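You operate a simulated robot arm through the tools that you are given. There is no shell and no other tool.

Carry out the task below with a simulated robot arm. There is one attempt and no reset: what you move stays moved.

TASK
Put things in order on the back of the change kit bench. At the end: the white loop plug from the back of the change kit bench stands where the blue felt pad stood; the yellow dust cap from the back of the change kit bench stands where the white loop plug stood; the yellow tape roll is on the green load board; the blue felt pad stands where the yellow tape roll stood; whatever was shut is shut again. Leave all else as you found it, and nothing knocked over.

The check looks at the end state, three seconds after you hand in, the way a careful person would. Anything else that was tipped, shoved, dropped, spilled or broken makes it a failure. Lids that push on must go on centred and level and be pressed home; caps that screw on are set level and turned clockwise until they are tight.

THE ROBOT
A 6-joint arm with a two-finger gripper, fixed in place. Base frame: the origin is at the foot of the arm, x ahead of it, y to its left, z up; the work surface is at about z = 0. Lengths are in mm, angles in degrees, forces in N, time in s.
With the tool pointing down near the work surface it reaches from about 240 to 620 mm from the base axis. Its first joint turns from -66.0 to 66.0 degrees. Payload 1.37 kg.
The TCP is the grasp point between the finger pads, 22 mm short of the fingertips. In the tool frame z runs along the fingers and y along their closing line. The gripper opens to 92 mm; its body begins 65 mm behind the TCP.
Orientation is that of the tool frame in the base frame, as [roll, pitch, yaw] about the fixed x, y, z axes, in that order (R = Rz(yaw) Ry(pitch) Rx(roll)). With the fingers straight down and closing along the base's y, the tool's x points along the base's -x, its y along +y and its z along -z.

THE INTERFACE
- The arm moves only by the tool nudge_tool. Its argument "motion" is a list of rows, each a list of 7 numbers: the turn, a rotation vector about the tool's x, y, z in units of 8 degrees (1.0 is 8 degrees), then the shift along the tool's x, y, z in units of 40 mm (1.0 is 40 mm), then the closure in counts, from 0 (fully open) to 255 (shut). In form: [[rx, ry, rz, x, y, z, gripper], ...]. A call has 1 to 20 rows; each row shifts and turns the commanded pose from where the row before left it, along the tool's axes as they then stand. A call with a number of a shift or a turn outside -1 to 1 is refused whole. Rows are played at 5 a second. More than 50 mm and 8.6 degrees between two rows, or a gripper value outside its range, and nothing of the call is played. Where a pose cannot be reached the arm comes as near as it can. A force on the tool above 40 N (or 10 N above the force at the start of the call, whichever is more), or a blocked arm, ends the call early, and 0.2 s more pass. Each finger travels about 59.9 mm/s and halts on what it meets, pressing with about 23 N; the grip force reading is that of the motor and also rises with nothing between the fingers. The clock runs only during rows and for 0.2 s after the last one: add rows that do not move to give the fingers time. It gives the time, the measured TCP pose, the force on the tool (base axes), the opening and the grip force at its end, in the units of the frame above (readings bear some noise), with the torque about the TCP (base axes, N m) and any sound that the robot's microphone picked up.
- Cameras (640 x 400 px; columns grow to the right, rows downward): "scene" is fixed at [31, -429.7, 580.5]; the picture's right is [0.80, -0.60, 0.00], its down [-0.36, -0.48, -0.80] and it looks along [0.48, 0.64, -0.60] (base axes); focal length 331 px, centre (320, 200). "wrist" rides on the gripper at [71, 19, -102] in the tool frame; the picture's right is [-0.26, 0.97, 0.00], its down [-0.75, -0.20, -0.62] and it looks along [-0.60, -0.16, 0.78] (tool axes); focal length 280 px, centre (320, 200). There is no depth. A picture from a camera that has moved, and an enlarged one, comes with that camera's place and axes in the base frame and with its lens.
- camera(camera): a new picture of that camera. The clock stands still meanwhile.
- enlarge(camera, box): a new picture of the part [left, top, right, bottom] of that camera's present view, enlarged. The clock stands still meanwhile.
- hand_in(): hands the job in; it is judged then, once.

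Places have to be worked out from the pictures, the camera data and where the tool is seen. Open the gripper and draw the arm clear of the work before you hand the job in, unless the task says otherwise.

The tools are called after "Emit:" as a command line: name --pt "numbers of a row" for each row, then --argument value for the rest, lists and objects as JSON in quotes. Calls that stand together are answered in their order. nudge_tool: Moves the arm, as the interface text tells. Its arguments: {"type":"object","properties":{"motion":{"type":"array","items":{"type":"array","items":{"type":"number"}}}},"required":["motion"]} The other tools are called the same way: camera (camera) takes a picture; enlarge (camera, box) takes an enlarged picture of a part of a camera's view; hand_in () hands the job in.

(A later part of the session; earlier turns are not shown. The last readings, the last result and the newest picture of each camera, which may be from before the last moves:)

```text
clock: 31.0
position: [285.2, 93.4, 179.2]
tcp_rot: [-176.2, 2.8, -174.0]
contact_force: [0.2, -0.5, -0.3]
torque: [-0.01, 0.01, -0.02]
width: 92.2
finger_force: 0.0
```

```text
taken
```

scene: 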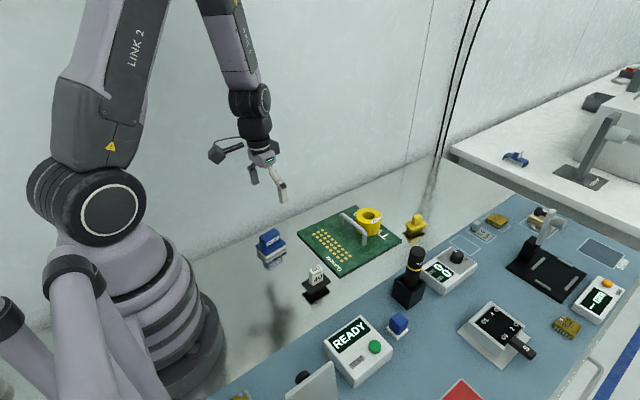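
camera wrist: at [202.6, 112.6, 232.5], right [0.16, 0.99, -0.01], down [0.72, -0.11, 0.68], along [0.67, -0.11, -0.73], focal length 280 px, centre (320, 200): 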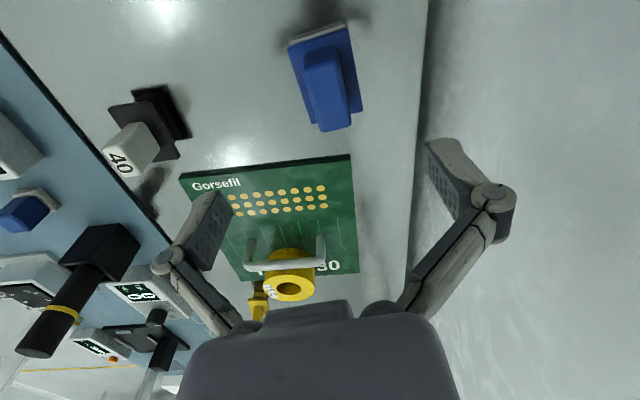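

The commanded pose has apparently been replaced by the reached one, with a few degrees of error. I rise 30 mm more and then correct the orientation to vertical with +6° yaw.

Emit:
nudge_tool --pt "0 0 0 0 0 -0.75 0" --pt "-0.24 0.175 -0.012 0 0 0 0" --pt "-0.235 0.175 -0.013 0 0 0 0" --pt "0 0 0 0 0 0 0" --pt "0 0 0 0 0 0 0"

```text
clock: 32.2
position: [284.8, 95.0, 209.9]
tcp_rot: [180.0, 0.1, -173.9]
contact_force: [-1.1, 0.5, 0.6]
torque: [-0.01, -0.01, 0.03]
width: 91.9
finger_force: 0.2
```

Orientation is vertical again. I move to above the grip point (270.6, 103.1) and down to z≈110.

Emit:
nudge_tool --pt "0 0 0 0.083 0.06 0.625 0" --pt "0 0 0 0.083 0.06 0.625 0" --pt "0 0 0 0.083 0.06 0.625 0" --pt "0 0 0 0.083 0.06 0.625 0" --pt "0 0 0 0 0 0 0"

Emit:
camera --camera "wrist"

```text
clock: 33.4
position: [270.4, 103.0, 111.1]
tcp_rot: [179.9, 0.0, -174.0]
contact_force: [0.3, -0.3, 0.7]
torque: [0.0, 0.0, 0.03]
width: 92.4
finger_force: 0.0
```

```text
taken
camera wrist: at [198.2, 114.7, 213.5], right [0.16, 0.99, 0.0], down [0.77, -0.12, 0.62], along [0.62, -0.1, -0.78], focal length 280 px, centre (320, 200)
```

wrist: 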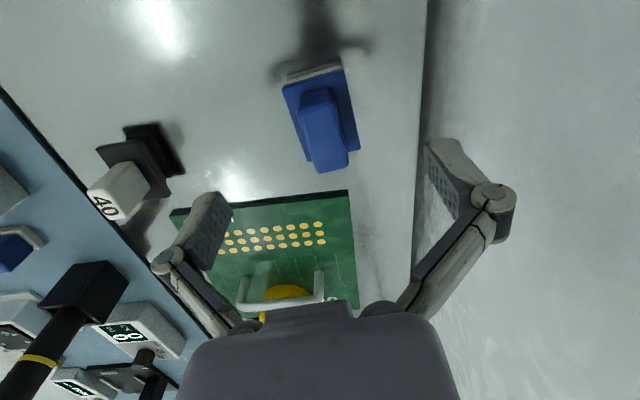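

Vertical reach is fine here. I zoom in on the pad to refine its centre and handle position.

Emit:
enlarge --camera "wrist" --box '[262, 55, 382, 180]'

Emit:
enlarge --camera "wrist" --box '[70, 110, 200, 235]'

```text
3.20 times, centred on (322, 118) of wrist
camera zoom: at [198.2, 114.7, 213.5], right [0.16, 0.99, 0.0], down [0.77, -0.12, 0.62], along [0.62, -0.1, -0.78], focal length 897 px, centre (314, 464)
```

zoom: 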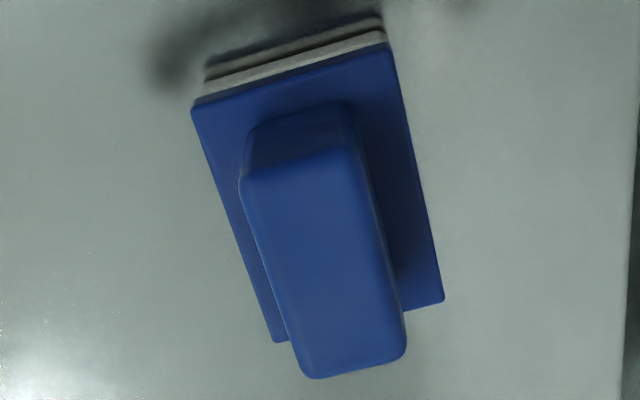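

```text
3.20 times, centred on (135, 172) of wrist
camera zoom: at [198.2, 114.7, 213.5], right [0.16, 0.99, 0.0], down [0.77, -0.12, 0.62], along [0.62, -0.1, -0.78], focal length 897 px, centre (912, 288)
```

zoom: 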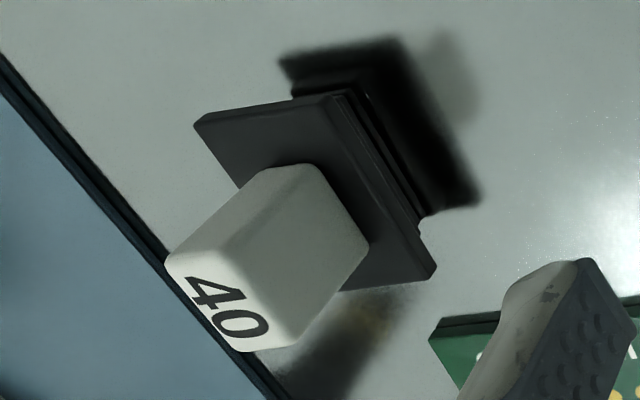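

The pad centre refines to (281.5, 104.0), yaw 6.3°, so the TCP sits 11 mm base-side of centre on the handle's midline. I narrow the fingers to ~60 mm and descend to z≈43.

Emit:
nudge_tool --pt "0 0 0 0 0 0 85" --pt "0 0 0 0 0 0 85" --pt "0 0 0 0 0 0.425 85" --pt "0 0 0 0 0 0.425 85" --pt "0 0 0 0 0 0.425 85" --pt "0 0 0 0 0 0.425 85" --pt "0 0 0 0 0 0 85"

Emit:
camera --camera "wrist"

Emit:
enlarge --camera "scene" --box '[230, 200, 310, 280]'

```text
clock: 35.0
position: [272.0, 101.6, 43.6]
tcp_rot: [179.9, 0.0, -173.8]
contact_force: [-0.2, 0.3, 0.3]
torque: [0.04, 0.01, 0.02]
width: 61.2
finger_force: 0.0
```

```text
taken
camera wrist: at [199.0, 112.4, 145.2], right [0.16, 0.99, 0.0], down [0.77, -0.12, 0.62], along [0.62, -0.1, -0.78], focal length 280 px, centre (320, 200)
```

wrist: 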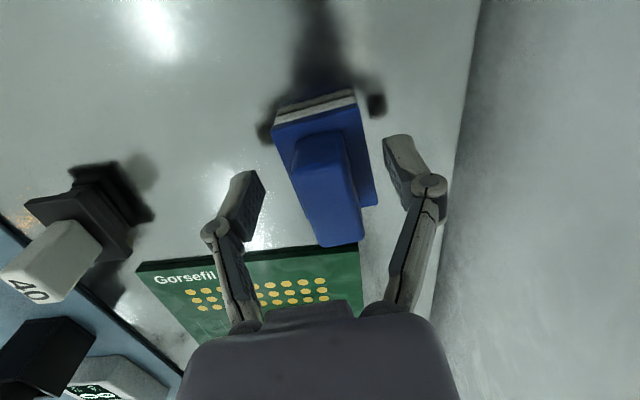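

```text
5.00 times, centred on (270, 240) of scene
camera zoom: at [31.0, -429.7, 580.5], right [0.8, -0.6, 0.0], down [-0.36, -0.48, -0.8], along [0.48, 0.64, -0.6], focal length 1654 px, centre (570, 0)
```

zoom: 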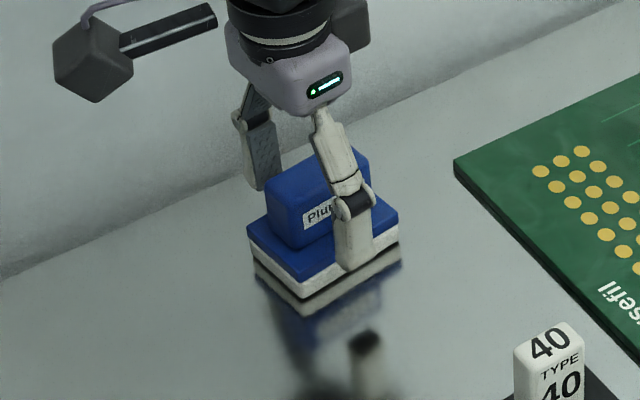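

Fingers straddle the handle evenly and are above the flange. I close the gripper on the handle.

Emit:
nudge_tool --pt "0 0 0 0 0 0 255" --pt "0 0 0 0 0 0 255" --pt "0 0 0 0 0 0 255" --pt "0 0 0 0 0 0 255" --pt "0 0 0 0 0 0 255"

Emit:
camera --camera "wrist"

Emit:
enlarge --camera "scene" --box '[240, 210, 300, 270]'

```text
clock: 36.2
position: [271.1, 102.1, 43.2]
tcp_rot: [180.0, 0.0, -173.9]
contact_force: [1.5, -0.7, 0.4]
torque: [0.01, 0.03, 0.02]
width: 23.2
finger_force: 22.9
```

```text
taken
camera wrist: at [198.9, 112.4, 145.5], right [0.16, 0.99, 0.0], down [0.77, -0.12, 0.62], along [0.62, -0.1, -0.78], focal length 280 px, centre (320, 200)
```

wrist: 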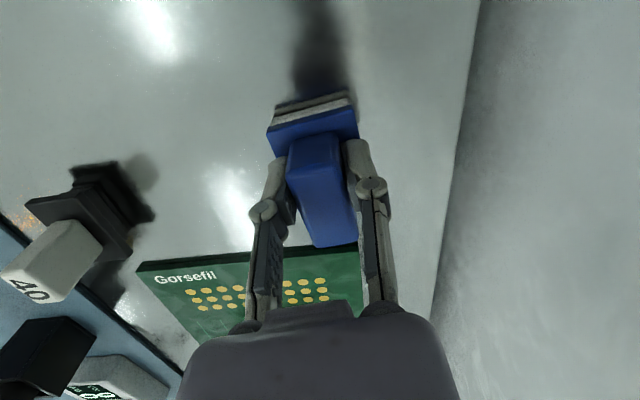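

```text
6.67 times, centred on (270, 240) of scene
camera zoom: at [31.0, -429.7, 580.5], right [0.8, -0.6, 0.0], down [-0.36, -0.48, -0.8], along [0.48, 0.64, -0.6], focal length 2206 px, centre (653, -67)
```

zoom: 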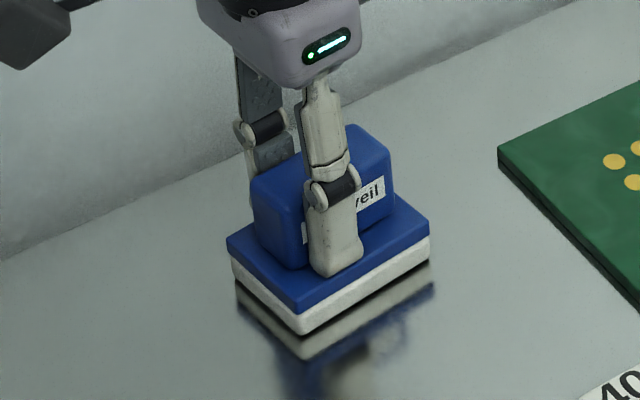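

Held at 23 mm with 23 N on the handle. I lift the pad straight up to z≈150.

Emit:
nudge_tool --pt "0 0 0 0 0 -0.075 255" --pt "0 0 0 0 0 -0.2 255" --pt "0 0 0 0 0 -0.6 255" --pt "0 0 0 0 0 -0.6 255" --pt "0 0 0 0 0 -0.6 255" --pt "0 0 0 0 0 -0.6 255" --pt "0 0 0 0 0 0 255"

Emit:
camera --camera "wrist"

Emit:
enlarge --camera "scene" --box '[200, 150, 320, 290]'

```text
clock: 37.8
position: [271.0, 102.0, 148.5]
tcp_rot: [-179.9, 0.0, -173.8]
contact_force: [-0.6, 0.0, -0.4]
torque: [0.0, 0.0, 0.0]
width: 23.1
finger_force: 22.7
```

```text
taken
camera wrist: at [199.3, 113.0, 251.0], right [0.16, 0.99, 0.0], down [0.77, -0.12, 0.62], along [0.62, -0.1, -0.78], focal length 280 px, centre (320, 200)
```

wrist: 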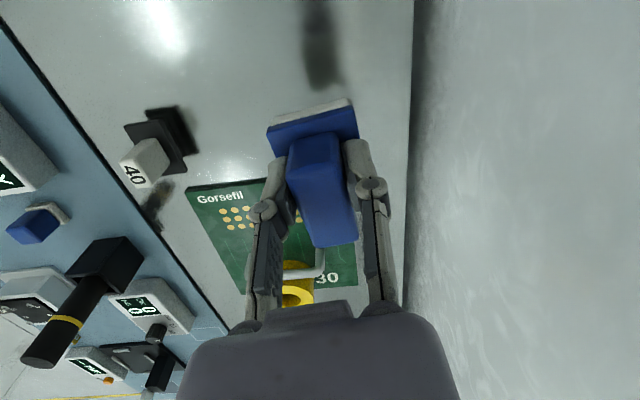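

```text
2.86 times, centred on (260, 220) of scene
camera zoom: at [31.0, -429.7, 580.5], right [0.8, -0.6, 0.0], down [-0.36, -0.48, -0.8], along [0.48, 0.64, -0.6], focal length 945 px, centre (491, 143)
```

zoom: 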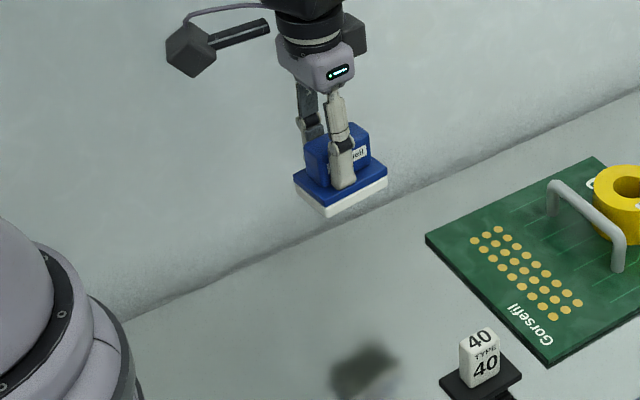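

The pad hangs level. I carry it across at z≈148 to above the roll's old spot, TCP target (626.7, 83.5).

Emit:
nudge_tool --pt "0 0 0 -0.4 -0.065 0 255" --pt "0 0 0 -0.799 -0.129 0 255" --pt "0 0 0 -0.799 -0.129 0 255" --pt "0 0 0 -0.799 -0.129 0 255" --pt "0 0 0 -0.799 -0.129 0 255" --pt "0 0 0 -0.799 -0.129 0 255" --pt "0 0 0 -0.799 -0.129 0 255" --pt "0 0 0 -0.799 -0.129 0 255" --pt "0 0 0 -0.799 -0.129 0 255" --pt "0 0 0 -0.799 -0.129 0 255" --pt "0 0 0 -0.799 -0.129 0 255" --pt "0 0 0 -0.4 -0.065 0 255" --pt "0 0 0 0 0 0 255"

Emit:
camera --camera "wrist"

Emit:
camera --camera "scene"

```text
clock: 40.6
position: [625.4, 80.4, 145.4]
tcp_rot: [-180.0, -0.1, -173.9]
contact_force: [1.4, -0.5, -0.2]
torque: [-0.05, 0.01, 0.0]
width: 23.1
finger_force: 23.0
```

```text
taken
camera wrist: at [554.1, 92.1, 247.2], right [0.16, 0.99, 0.0], down [0.77, -0.12, 0.62], along [0.62, -0.1, -0.78], focal length 280 px, centre (320, 200)
```

wrist: 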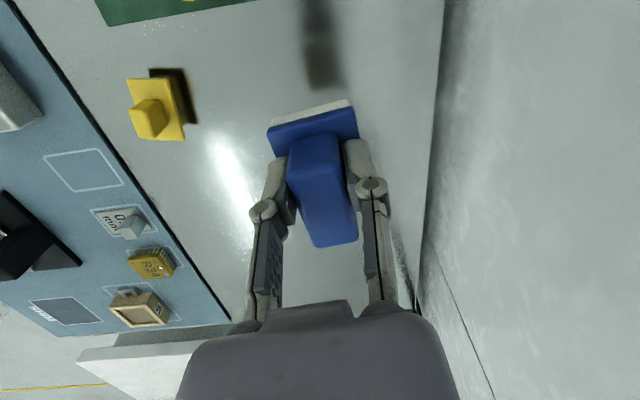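

```text
taken
```

scene: 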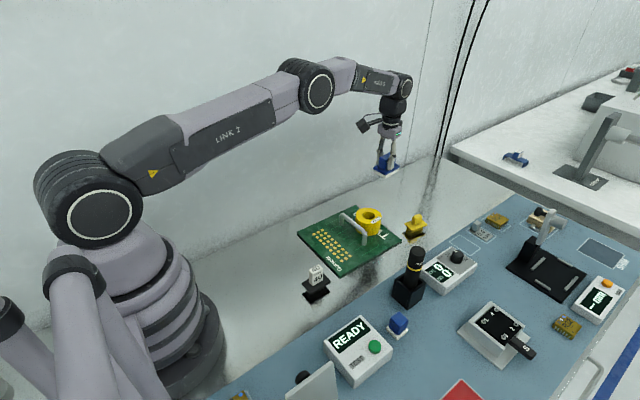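

I zoom in on the held pad to get its exact offset from the TCP before lowering.

Emit:
enlarge --camera "wrist" --box '[250, 85, 390, 260]'

```text
2.29 times, centred on (320, 172) of wrist
camera zoom: at [554.1, 92.1, 247.2], right [0.16, 0.99, 0.0], down [0.77, -0.12, 0.62], along [0.62, -0.1, -0.78], focal length 641 px, centre (320, 263)
```

zoom: 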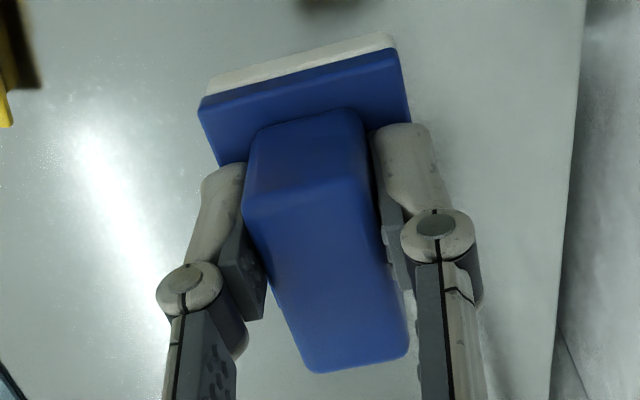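

The pad's centre is about 11.5 mm ahead of the TCP, so it now stands over (637, 81.6); I shift 3 mm in +y while descending to z≈48.

Emit:
nudge_tool --pt "0 0 0 -0.0016 0.0149 0.49 255" --pt "0 0 0 -0.0016 0.0149 0.49 255" --pt "0 0 0 -0.0016 0.0149 0.49 255" --pt "0 0 0 -0.0016 0.0149 0.49 255" --pt "0 0 0 -0.0016 0.0149 0.49 255" --pt "0 0 0 0 0 0 255"

Emit:
camera --camera "wrist"

Emit:
enlarge --camera "scene" --box '[345, 150, 425, 230]'

```text
clock: 42.0
position: [627.9, 84.4, 52.2]
tcp_rot: [-180.0, 0.0, -174.0]
contact_force: [-1.0, 0.3, -1.2]
torque: [0.01, 0.01, -0.02]
width: 23.3
finger_force: 23.5
```

```text
taken
camera wrist: at [554.4, 95.6, 154.6], right [0.16, 0.99, 0.0], down [0.77, -0.12, 0.62], along [0.62, -0.1, -0.78], focal length 280 px, centre (320, 200)
```

wrist: 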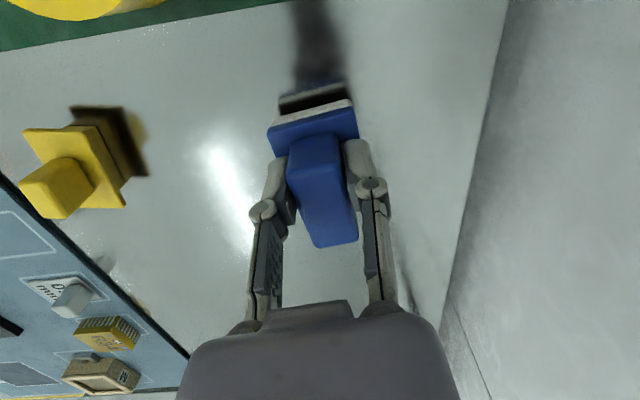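

```text
5.00 times, centred on (385, 190) of scene
camera zoom: at [31.0, -429.7, 580.5], right [0.8, -0.6, 0.0], down [-0.36, -0.48, -0.8], along [0.48, 0.64, -0.6], focal length 1654 px, centre (-5, 250)
```

zoom: 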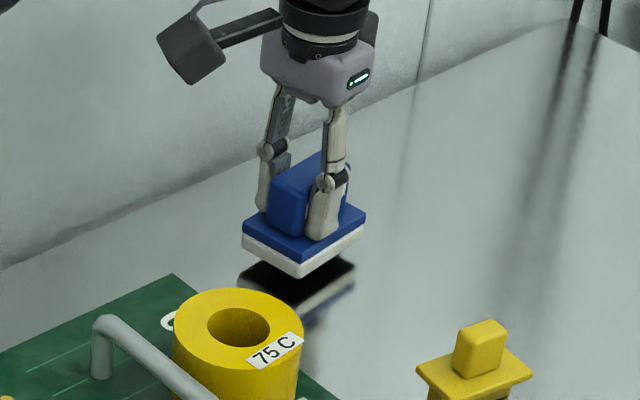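

The pad is about 9 mm above the table over the spot. I lower with a 1.5 mm trim in −x, then in 1 mm steps to feel the contact.

Emit:
nudge_tool --pt "0 0 0 0.037 0.004 0.15 255" --pt "0 0 0 0 0 0.025 255" --pt "0 0 0 0 0 0 255"

Emit:
nudge_tool --pt "0 0 0 0 0 0.025 255" --pt "0 0 0 0 0 0 255"

Emit:
nudge_tool --pt "0 0 0 0 0 0.025 255" --pt "0 0 0 0 0 0 255"

```text
clock: 42.8
position: [624.2, 83.8, 44.2]
tcp_rot: [180.0, -0.1, -173.9]
contact_force: [-0.6, -0.2, 0.5]
torque: [-0.02, -0.01, 0.01]
width: 23.1
finger_force: 23.3
```

```text
clock: 43.4
position: [624.9, 85.2, 43.5]
tcp_rot: [-179.9, 0.0, -173.9]
contact_force: [0.6, 0.3, 1.2]
torque: [0.02, 0.02, 0.02]
width: 23.2
finger_force: 22.9
```

```text
clock: 44.0
position: [625.1, 85.5, 43.9]
tcp_rot: [-180.0, 0.1, -173.9]
contact_force: [-2.8, 0.4, 8.9]
torque: [0.04, 0.19, 0.0]
width: 23.4
finger_force: 23.4
```

Contact felt at z≈43.5 (8.9 N). I relieve half a millimetre and open the fingers to ~60 mm.

Emit:
nudge_tool --pt "0 0 0 0 0 -0.015 255" --pt "0 0 0 0 0 0 85" --pt "0 0 0 0 0 0 85" --pt "0 0 0 0 0 0 85" --pt "0 0 0 0 0 0 85"

Emit:
nudge_tool --pt "0 0 0 0 0 -0.2 85" --pt "0 0 0 0 0 -0.5 85" --pt "0 0 0 0 0 -0.7 85" --pt "0 0 0 0 0 -0.7 85" --pt "0 0 0 0 0 -0.7 85" --pt "0 0 0 0 0 0 85"

Emit:
camera --camera "wrist"

Emit:
enlarge --camera "scene" --box '[345, 150, 435, 240]'

```text
clock: 45.2
position: [625.7, 86.4, 42.8]
tcp_rot: [-179.9, 0.0, -174.0]
contact_force: [0.0, 0.2, 0.2]
torque: [0.0, 0.0, 0.01]
width: 61.6
finger_force: 0.1
```

```text
clock: 46.6
position: [625.6, 83.2, 156.4]
tcp_rot: [179.9, -0.1, -173.9]
contact_force: [-0.9, 0.1, -0.7]
torque: [-0.06, -0.01, -0.01]
width: 61.4
finger_force: 0.1
```

```text
taken
camera wrist: at [553.7, 94.1, 258.2], right [0.16, 0.99, 0.0], down [0.77, -0.12, 0.62], along [0.62, -0.1, -0.78], focal length 280 px, centre (320, 200)
```

wrist: 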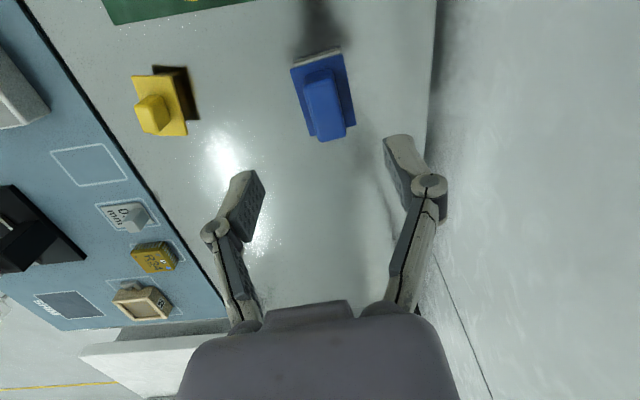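

```text
4.44 times, centred on (390, 195) of scene
camera zoom: at [31.0, -429.7, 580.5], right [0.8, -0.6, 0.0], down [-0.36, -0.48, -0.8], along [0.48, 0.64, -0.6], focal length 1470 px, centre (9, 222)
```

zoom: 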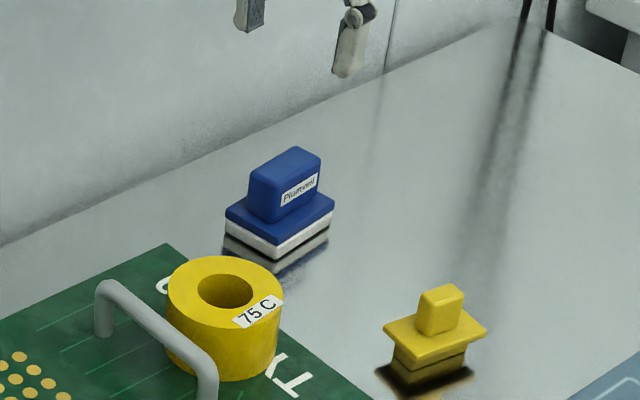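

In the scene view the pad's base is centred almost exactly at the pixel where the roll's base was (381, 202). I zoom tighter to verify that with the same window I used before.

Emit:
enlarge --camera "scene" --box '[360, 185, 408, 215]'

Emit:
enlarge --camera "wrist" --box '[110, 40, 370, 150]'

```text
13.33 times, centred on (384, 200) of scene
camera zoom: at [31.0, -429.7, 580.5], right [0.8, -0.6, 0.0], down [-0.36, -0.48, -0.8], along [0.48, 0.64, -0.6], focal length 4411 px, centre (-533, 200)
```

zoom: 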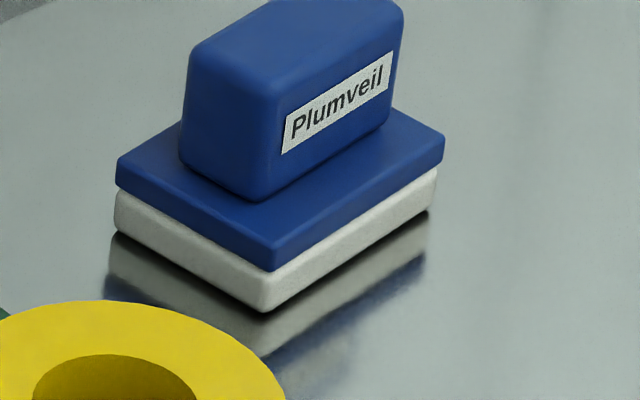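

```text
2.46 times, centred on (240, 95) of wrist
camera zoom: at [553.7, 94.1, 258.2], right [0.16, 0.99, 0.0], down [0.77, -0.12, 0.62], along [0.62, -0.1, -0.78], focal length 690 px, centre (517, 458)
```

zoom: 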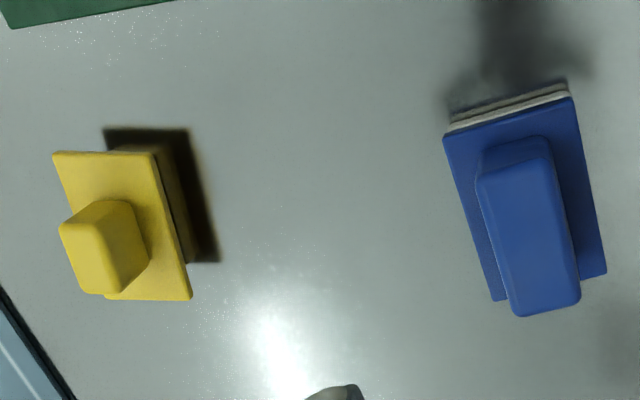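

The pad stands within a few millimetres of the roll's old centre. Next is the white plug, which two wrist views place at about (300.5, −58) with its white body ~25×15 mm and yaw ≈0.5°; I square up the gripper and move above it.

Emit:
nudge_tool --pt "0 0 0.7 0 0 -0.3 85" --pt "0 0 0 0.739 -0.321 -0.02 85" --pt "0 0 0 0.739 -0.321 -0.02 85" --pt "0 0 0 0.739 -0.321 -0.02 85" --pt "0 0 0 0.739 -0.321 -0.02 85" --pt "0 0 0 0.739 -0.321 -0.02 85" --pt "0 0 0 0.739 -0.321 -0.02 85" --pt "0 0 0 0.739 -0.321 -0.02 85" --pt "0 0 0 0.739 -0.321 -0.02 85" --pt "0 0 0 0.739 -0.321 -0.02 85" --pt "0 0 0 0.739 -0.321 -0.02 85" --pt "0 0 0 0.739 -0.321 -0.02 85" --pt "0 0 0 0 0 0 85"

Emit:
camera --camera "wrist"

Emit:
camera --camera "scene"

```text
clock: 49.4
position: [299.6, -58.9, 174.9]
tcp_rot: [180.0, 0.0, -179.5]
contact_force: [1.2, 0.0, -0.9]
torque: [0.02, -0.01, -0.03]
width: 61.5
finger_force: 0.1
```

```text
taken
camera wrist: at [229.5, -41.2, 277.0], right [0.25, 0.97, 0.0], down [0.76, -0.2, 0.62], along [0.6, -0.16, -0.78], focal length 280 px, centre (320, 200)
```

wrist: 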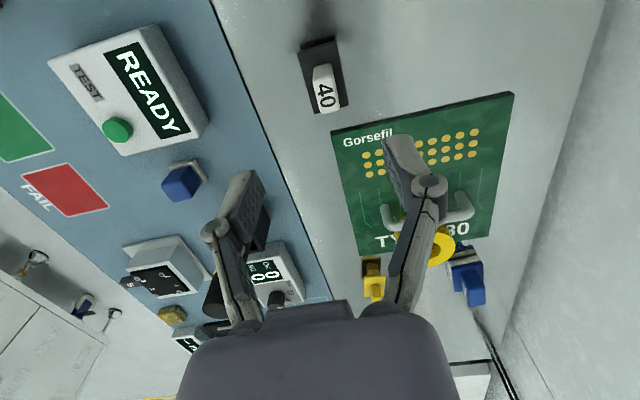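

```text
taken
```

scene: 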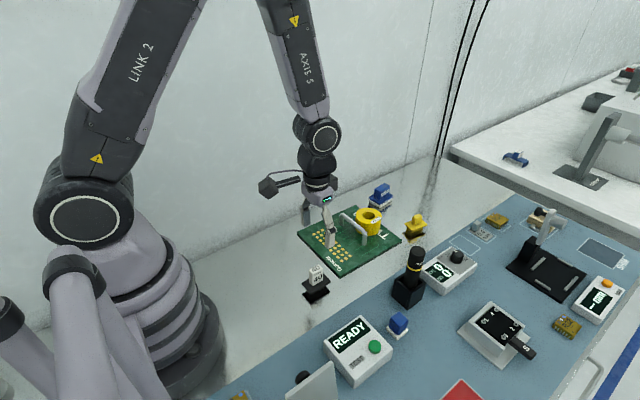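

Above the plug now, clear of everything. I zoom the wrist view in on it to refine centre, yaw and heights.

Emit:
enlarge --camera "wrist" --box '[280, 25, 370, 125]'

```text
4.00 times, centred on (325, 75) of wrist
camera zoom: at [229.5, -41.2, 277.0], right [0.25, 0.97, 0.0], down [0.76, -0.2, 0.62], along [0.6, -0.16, -0.78], focal length 1122 px, centre (300, 700)
```

zoom: 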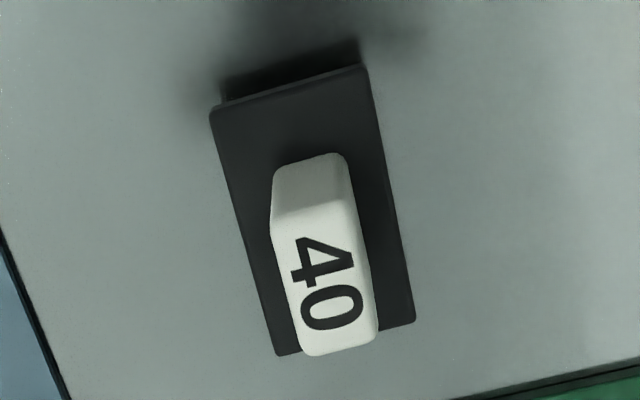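

The plug's centre refines to about (301.6, −55.6), yaw ≈0°, flange top z≈15–18, body ~17 mm wide up to z≈51. I trim the position, narrow the fingers to ~42 mm and come down to z≈95 first.

Emit:
nudge_tool --pt "0 0 0 -0.055 0.0825 0.3 140" --pt "0 0 0 0 0 0.6 140" --pt "0 0 0 0 0 0.6 140" --pt "0 0 0 0 0 0.5 140" --pt "0 0 0 0 0 0 140"

Emit:
camera --camera "wrist"

Emit:
enlarge --camera "wrist" --box '[260, 60, 400, 200]'

```text
clock: 50.6
position: [305.9, -56.0, 95.1]
tcp_rot: [180.0, 0.0, -179.5]
contact_force: [0.6, -0.2, -0.5]
torque: [0.01, -0.02, 0.0]
width: 41.1
finger_force: 0.0
```

```text
taken
camera wrist: at [233.3, -38.5, 198.1], right [0.25, 0.97, 0.0], down [0.76, -0.2, 0.62], along [0.6, -0.16, -0.78], focal length 280 px, centre (320, 200)
```

wrist: 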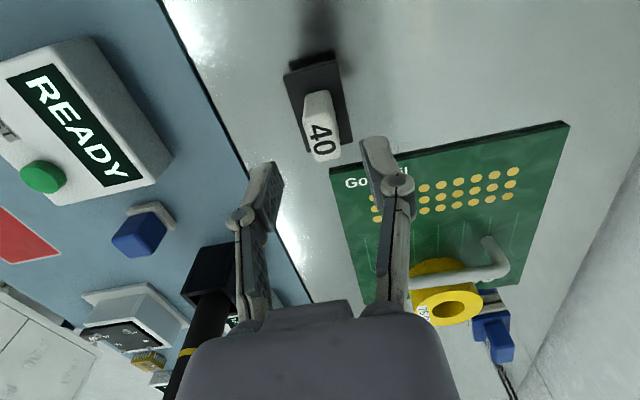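

```text
2.86 times, centred on (330, 130) of wrist
camera zoom: at [233.3, -38.5, 198.1], right [0.25, 0.97, 0.0], down [0.76, -0.2, 0.62], along [0.6, -0.16, -0.78], focal length 801 px, centre (291, 400)
```

zoom: 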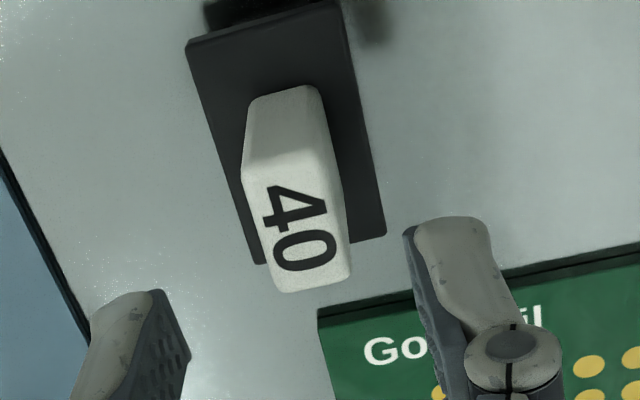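

By the tool axis in the image, the plug body is about 1.8 mm base-side and 2 mm to +y of the axis. I trim that and descend to z≈45.

Emit:
nudge_tool --pt "0 0 0 0.045 0.05 0.2 140" --pt "0 0 0 0 0 0.4 140" --pt "0 0 0 0 0 0.35 140" --pt "0 0 0 0 0 0.3 140" --pt "0 0 0 0 0 0 140"

Emit:
camera --camera "wrist"

Emit:
enlarge --camera "scene" --box '[285, 240, 345, 310]'

```text
clock: 51.8
position: [303.8, -53.7, 47.8]
tcp_rot: [179.9, 0.1, -179.5]
contact_force: [-0.5, -0.3, 0.0]
torque: [0.0, 0.0, 0.01]
width: 41.6
finger_force: 0.1
```

```text
taken
camera wrist: at [232.5, -35.9, 150.0], right [0.25, 0.97, 0.0], down [0.76, -0.2, 0.62], along [0.6, -0.16, -0.78], focal length 280 px, centre (320, 200)
```

wrist: 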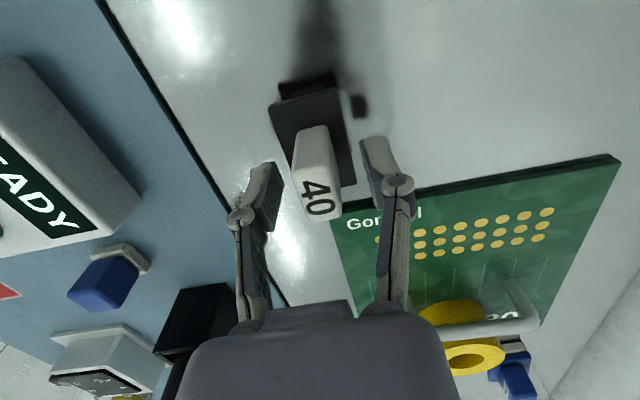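

```text
5.71 times, centred on (315, 275) of scene
camera zoom: at [31.0, -429.7, 580.5], right [0.8, -0.6, 0.0], down [-0.36, -0.48, -0.8], along [0.48, 0.64, -0.6], focal length 1890 px, centre (349, -229)
```

zoom: 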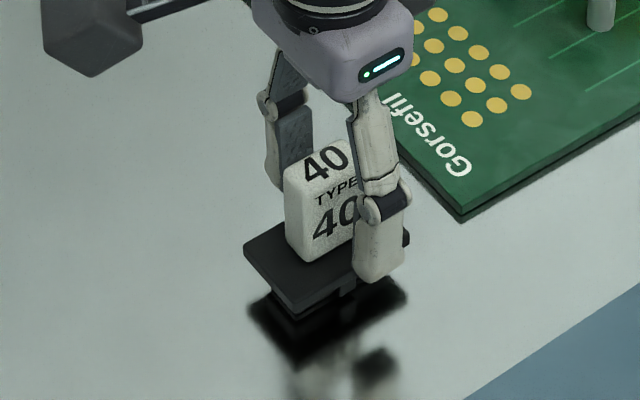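

The plug body's top is centred on the tool axis within ~1.5 mm. I close the gripper on it.

Emit:
nudge_tool --pt "0 0 0 0 0 0 255" --pt "0 0 0 0 0 0 255" --pt "0 0 0 0 0 0 255" --pt "0 0 0 0 0 0 255"

Emit:
camera --camera "wrist"

Emit:
enlarge --camera "scene" --box '[285, 240, 345, 310]'

```text
clock: 52.8
position: [302.7, -53.5, 48.0]
tcp_rot: [180.0, 0.0, -179.5]
contact_force: [-0.5, 0.2, 0.1]
torque: [0.02, -0.02, -0.01]
width: 15.2
finger_force: 23.1
```

```text
taken
camera wrist: at [232.3, -36.0, 150.2], right [0.25, 0.97, 0.0], down [0.76, -0.2, 0.62], along [0.6, -0.16, -0.78], focal length 280 px, centre (320, 200)
```

wrist: 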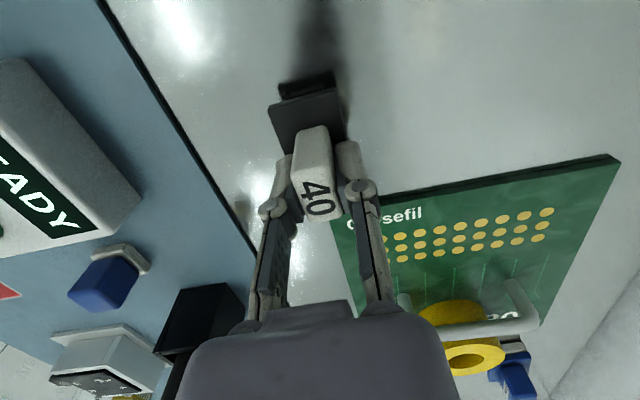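

```text
5.71 times, centred on (315, 275) of scene
camera zoom: at [31.0, -429.7, 580.5], right [0.8, -0.6, 0.0], down [-0.36, -0.48, -0.8], along [0.48, 0.64, -0.6], focal length 1890 px, centre (349, -229)
```

zoom: 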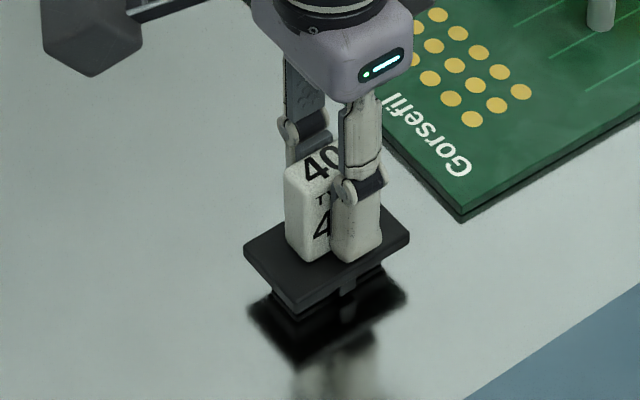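

The plug is held (15 mm, 23 N), with the TCP ~4 mm beyond the body's centre in +x. I lift it straight up first.

Emit:
nudge_tool --pt "0 0 0 0 0 -0.05 255" --pt "0 0 0 0 0 -0.2 255" --pt "0 0 0 0 0 -0.5 255" --pt "0 0 0 0 0 -0.8 255" --pt "0 0 0 0 0 0 255"

Emit:
camera --camera "wrist"

Emit:
enlarge --camera "scene" --box '[270, 200, 360, 310]'

```text
clock: 54.0
position: [302.4, -54.2, 109.1]
tcp_rot: [180.0, -0.2, -179.4]
contact_force: [0.3, -0.5, -1.0]
torque: [-0.01, 0.01, 0.05]
width: 15.2
finger_force: 22.6
```

```text
taken
camera wrist: at [231.7, -36.2, 211.4], right [0.25, 0.97, 0.0], down [0.76, -0.2, 0.62], along [0.6, -0.16, -0.78], focal length 280 px, centre (320, 200)
```

wrist: 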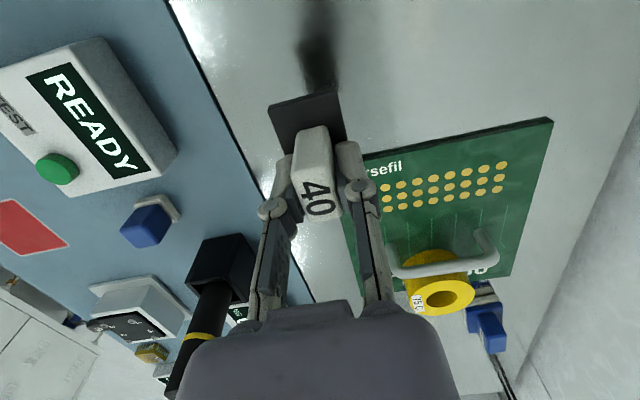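

```text
3.64 times, centred on (315, 255) of scene
camera zoom: at [31.0, -429.7, 580.5], right [0.8, -0.6, 0.0], down [-0.36, -0.48, -0.8], along [0.48, 0.64, -0.6], focal length 1203 px, centre (338, 0)
```

zoom: 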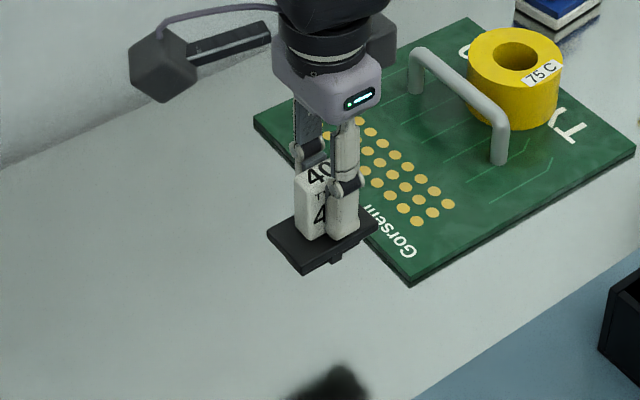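

The plug lifted cleanly and hangs level. I carry it across to above the pad's old place.

Emit:
nudge_tool --pt "0 0 0 0.0816 0.791 0 255" --pt "0 0 0 0.0816 0.791 0 255" --pt "0 0 0 0.0816 0.791 0 255" --pt "0 0 0 0.0816 0.791 0 255" --pt "0 0 0 0.0816 0.791 0 255" --pt "0 0 0 0 0 0 255"

Emit:
camera --camera "wrist"

Emit:
enlarge --camera "wrist" --box '[250, 75, 390, 225]'

```text
clock: 55.4
position: [284.7, 104.6, 106.2]
tcp_rot: [-180.0, 0.0, -179.5]
contact_force: [-0.7, 0.0, 0.1]
torque: [0.0, -0.01, -0.01]
width: 15.1
finger_force: 22.7
```

```text
taken
camera wrist: at [213.3, 123.1, 208.9], right [0.25, 0.97, 0.0], down [0.76, -0.2, 0.62], along [0.6, -0.16, -0.78], focal length 280 px, centre (320, 200)
```

wrist: 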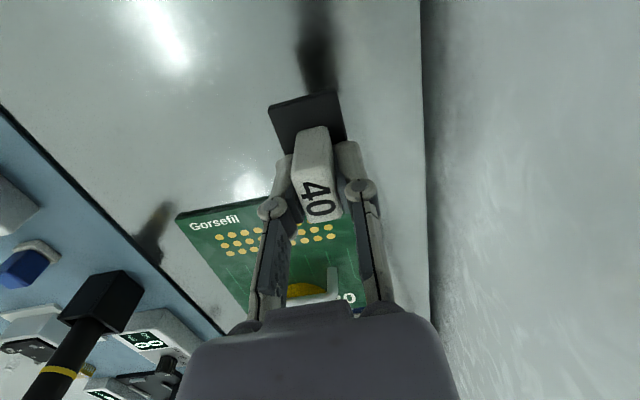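

```text
2.67 times, centred on (320, 150) of wrist
camera zoom: at [213.3, 123.1, 208.9], right [0.25, 0.97, 0.0], down [0.76, -0.2, 0.62], along [0.6, -0.16, -0.78], focal length 748 px, centre (320, 333)
```

zoom: 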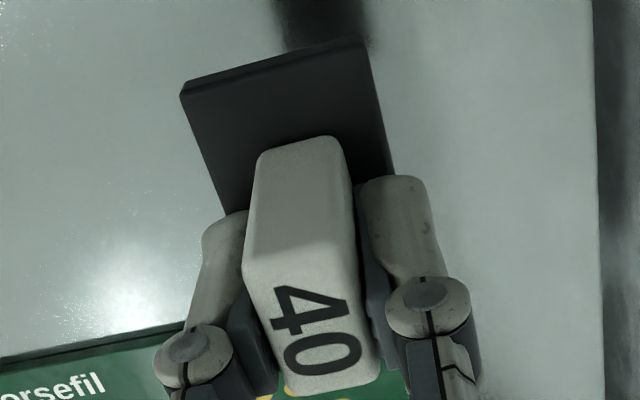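

The plug hangs around (283, 103). I trim by (−1.5, +1) and lower to about 8 mm above the table, then compare against the pad's old base pixel (271, 250) in the scene view.

Emit:
nudge_tool --pt "0 0 0 0.0375 0.025 0.4 255" --pt "0 0 0 0 0 0.45 255" --pt "0 0 0 0 0 0.4 255" --pt "0 0 0 0 0 0 255"

Emit:
enlarge --camera "scene" --box '[250, 222, 298, 272]'

Emit:
camera --camera "wrist"

```text
clock: 56.4
position: [283.2, 107.2, 56.6]
tcp_rot: [180.0, 0.0, -179.5]
contact_force: [0.0, 0.3, -1.9]
torque: [0.01, 0.0, -0.01]
width: 15.4
finger_force: 22.9
```

```text
8.00 times, centred on (274, 247) of scene
camera zoom: at [31.0, -429.7, 580.5], right [0.8, -0.6, 0.0], down [-0.36, -0.48, -0.8], along [0.48, 0.64, -0.6], focal length 2647 px, centre (688, -176)
```

zoom: 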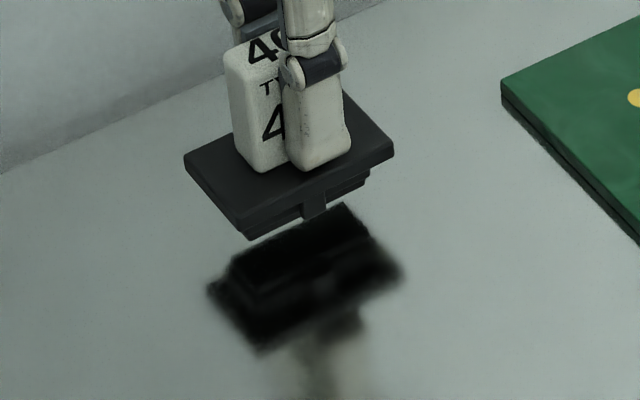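

```text
taken
camera wrist: at [212.0, 123.9, 159.4], right [0.25, 0.97, 0.0], down [0.76, -0.2, 0.62], along [0.6, -0.16, -0.78], focal length 280 px, centre (320, 200)
```

wrist: 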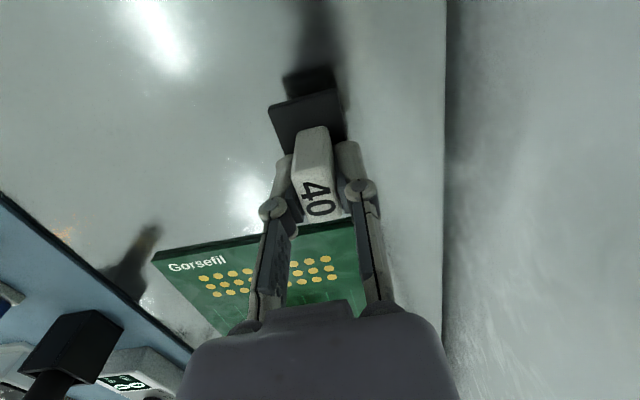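

Projected onto the table, the plug would land ~3 mm too far in +y, with x right. I shift −2.5 mm in y and lower until contact.

Emit:
nudge_tool --pt "0 0 0 0 -0.0625 0.1 255" --pt "0 0 0 0 0 0.07 255" --pt "0 0 0 0 0 0 255"

Emit:
nudge_tool --pt "0 0 0 0 0 0.025 255" --pt "0 0 0 0 0 0 255"

Emit:
nudge_tool --pt "0 0 0 0 0 0.025 255" --pt "0 0 0 0 0 0 255"

```text
clock: 57.2
position: [281.9, 102.5, 51.0]
tcp_rot: [180.0, 0.1, -179.5]
contact_force: [0.0, -0.4, -0.5]
torque: [0.01, 0.03, -0.03]
width: 15.5
finger_force: 23.4
```

```text
clock: 57.8
position: [282.6, 104.0, 50.2]
tcp_rot: [180.0, 0.1, -179.5]
contact_force: [-0.5, -0.2, -0.2]
torque: [0.02, 0.03, 0.03]
width: 14.9
finger_force: 23.4
```

```text
clock: 58.4
position: [281.9, 102.5, 48.1]
tcp_rot: [-180.0, -0.1, -179.5]
contact_force: [0.0, -0.1, -0.6]
torque: [-0.01, -0.01, -0.02]
width: 14.9
finger_force: 22.6
```

No contact yet at z≈48. I continue in small steps.

Emit:
nudge_tool --pt "0 0 0 0 0 0.02 255" --pt "0 0 0 0 0 0 255"

Emit:
nudge_tool --pt "0 0 0 0 0 0.02 255" --pt "0 0 0 0 0 0 255"

Emit:
enlarge --camera "scene" --box '[250, 222, 298, 272]'

```text
clock: 59.0
position: [282.5, 104.4, 49.1]
tcp_rot: [179.9, 0.0, -179.5]
contact_force: [-0.5, -0.6, -0.3]
torque: [0.0, 0.02, 0.0]
width: 15.1
finger_force: 23.0
```

```text
clock: 59.6
position: [282.4, 104.0, 47.7]
tcp_rot: [180.0, 0.0, -179.5]
contact_force: [0.9, -0.2, -0.8]
torque: [-0.01, -0.02, 0.0]
width: 15.1
finger_force: 23.0
```

```text
8.00 times, centred on (274, 247) of scene
camera zoom: at [31.0, -429.7, 580.5], right [0.8, -0.6, 0.0], down [-0.36, -0.48, -0.8], along [0.48, 0.64, -0.6], focal length 2647 px, centre (688, -176)
```

zoom: 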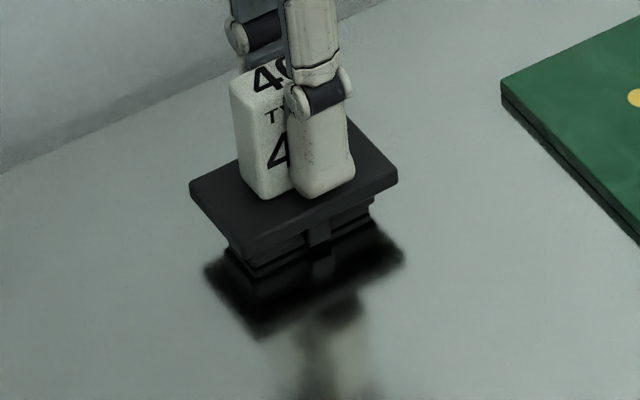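

It looks almost touching its reflection. A few more sub-millimetre steps.

Emit:
nudge_tool --pt "0 0 0 0 0 0.02 255" --pt "0 0 0 0 0 0 255"

Emit:
nudge_tool --pt "0 0 0 0 0 0.02 255" --pt "0 0 0 0 0 0 255"

```text
clock: 60.2
position: [282.1, 104.0, 46.8]
tcp_rot: [-180.0, 0.0, -179.6]
contact_force: [-1.5, -2.8, 14.8]
torque: [-0.1, 0.07, 0.02]
width: 15.0
finger_force: 23.4
```

```text
clock: 60.8
position: [282.8, 104.1, 46.9]
tcp_rot: [180.0, 0.0, -179.5]
contact_force: [-2.5, 4.2, 18.9]
torque: [0.07, 0.1, 0.02]
width: 15.3
finger_force: 23.0
```

Contact is clear (15–19 N). I back off 1 mm, open the fingers to ~42 mm, then rise.

Emit:
nudge_tool --pt "0 0 0 0 0 -0.025 255" --pt "0 0 0 0 0 0 140" --pt "0 0 0 0 0 0 140" --pt "0 0 0 0 0 0 140"

Emit:
nudge_tool --pt "0 0 0 0 0 -0.2 140" --pt "0 0 0 0 0 -0.5 140" --pt "0 0 0 0 0 -0.7 140" --pt "0 0 0 0 0 -0.7 140" --pt "0 0 0 0 0 -0.7 140" --pt "0 0 0 0 0 0 140"

Emit:
camera --camera "wrist"

Emit:
enlarge --camera "scene" --box '[250, 222, 298, 272]'

```text
clock: 61.8
position: [283.4, 103.8, 46.9]
tcp_rot: [-180.0, -0.1, -179.5]
contact_force: [0.0, 0.2, 0.2]
torque: [0.01, -0.01, 0.01]
width: 41.4
finger_force: 0.1
```

```text
clock: 63.2
position: [282.0, 103.6, 160.4]
tcp_rot: [180.0, -0.1, -179.5]
contact_force: [0.2, 0.6, 1.0]
torque: [0.01, 0.01, 0.0]
width: 41.5
finger_force: 0.1
```

```text
taken
camera wrist: at [211.2, 121.9, 262.8], right [0.25, 0.97, 0.0], down [0.76, -0.2, 0.62], along [0.6, -0.16, -0.78], focal length 280 px, centre (320, 200)
```

wrist: 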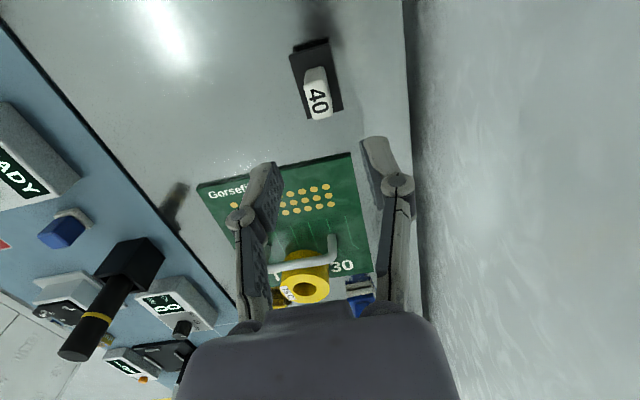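

```text
8.00 times, centred on (274, 247) of scene
camera zoom: at [31.0, -429.7, 580.5], right [0.8, -0.6, 0.0], down [-0.36, -0.48, -0.8], along [0.48, 0.64, -0.6], focal length 2647 px, centre (688, -176)
```

zoom: 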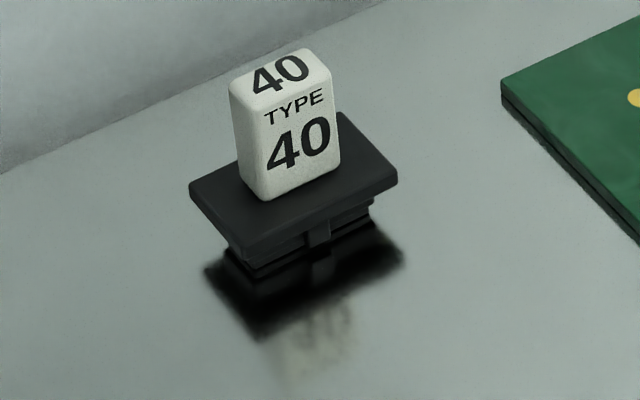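

The plug stands upright where the pad was. Now the yellow cap: earlier views put it near (620, −55) with yaw about −10°; I travel there at z≈170 to look from above.

Emit:
nudge_tool --pt "0 0 0 -0.701 -0.3365 -0.021 140" --pt "0 0 0 -0.701 -0.3365 -0.021 140" --pt "0 0 0 -0.701 -0.3365 -0.021 140" --pt "0 0 0 -0.701 -0.3365 -0.021 140" --pt "0 0 0 -0.701 -0.3365 -0.021 140" --pt "0 0 0 -0.701 -0.3365 -0.021 140" --pt "0 0 0 -0.701 -0.3365 -0.021 140" --pt "0 0 0 -0.701 -0.3365 -0.021 140" --pt "0 0 0 -0.701 -0.3365 -0.021 140" --pt "0 0 0 -0.701 -0.3365 -0.021 140" --pt "0 0 0 -0.701 -0.3365 -0.021 140" --pt "0 0 0 -0.701 -0.3365 -0.021 140" --pt "0 0 0 0 0 0 140"

Emit:
camera --camera "wrist"

Emit:
enlarge --camera "wrist" --box '[260, 30, 400, 150]'

Emit:
camera --camera "scene"

```text
clock: 66.0
position: [618.0, -56.8, 166.5]
tcp_rot: [-180.0, -0.1, -179.5]
contact_force: [-0.3, 1.3, 0.2]
torque: [0.05, 0.0, 0.0]
width: 41.3
finger_force: 0.0
```

```text
taken
camera wrist: at [547.0, -38.6, 270.0], right [0.25, 0.97, 0.0], down [0.76, -0.2, 0.62], along [0.6, -0.16, -0.78], focal length 280 px, centre (320, 200)
```

wrist: 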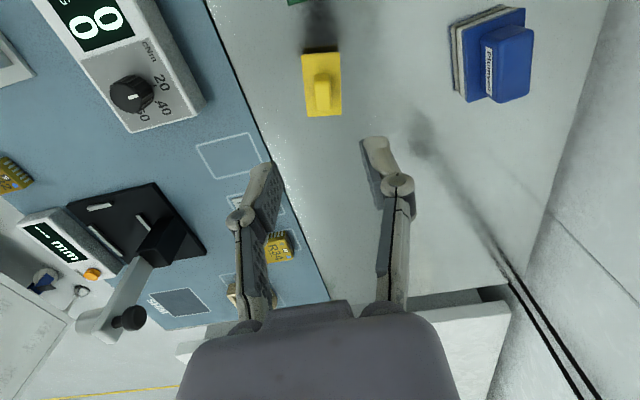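

```text
3.33 times, centred on (330, 90) of wrist
camera zoom: at [547.0, -38.6, 270.0], right [0.25, 0.97, 0.0], down [0.76, -0.2, 0.62], along [0.6, -0.16, -0.78], focal length 935 px, centre (287, 567)
```

zoom: 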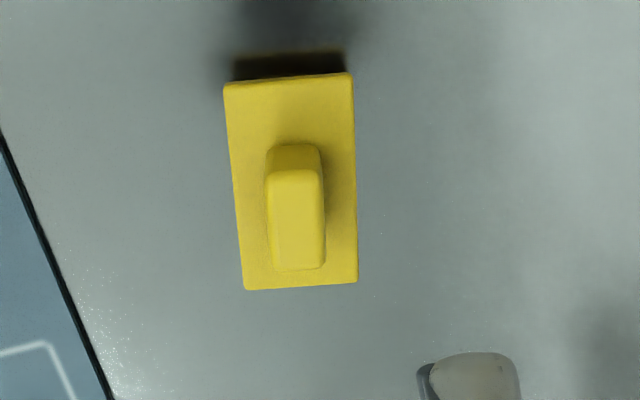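

```text
taken
```

scene: 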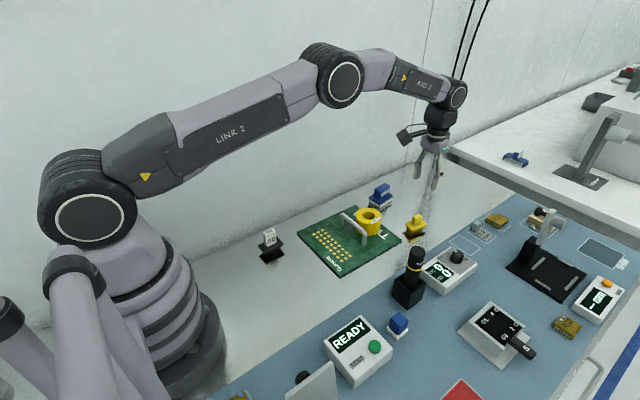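

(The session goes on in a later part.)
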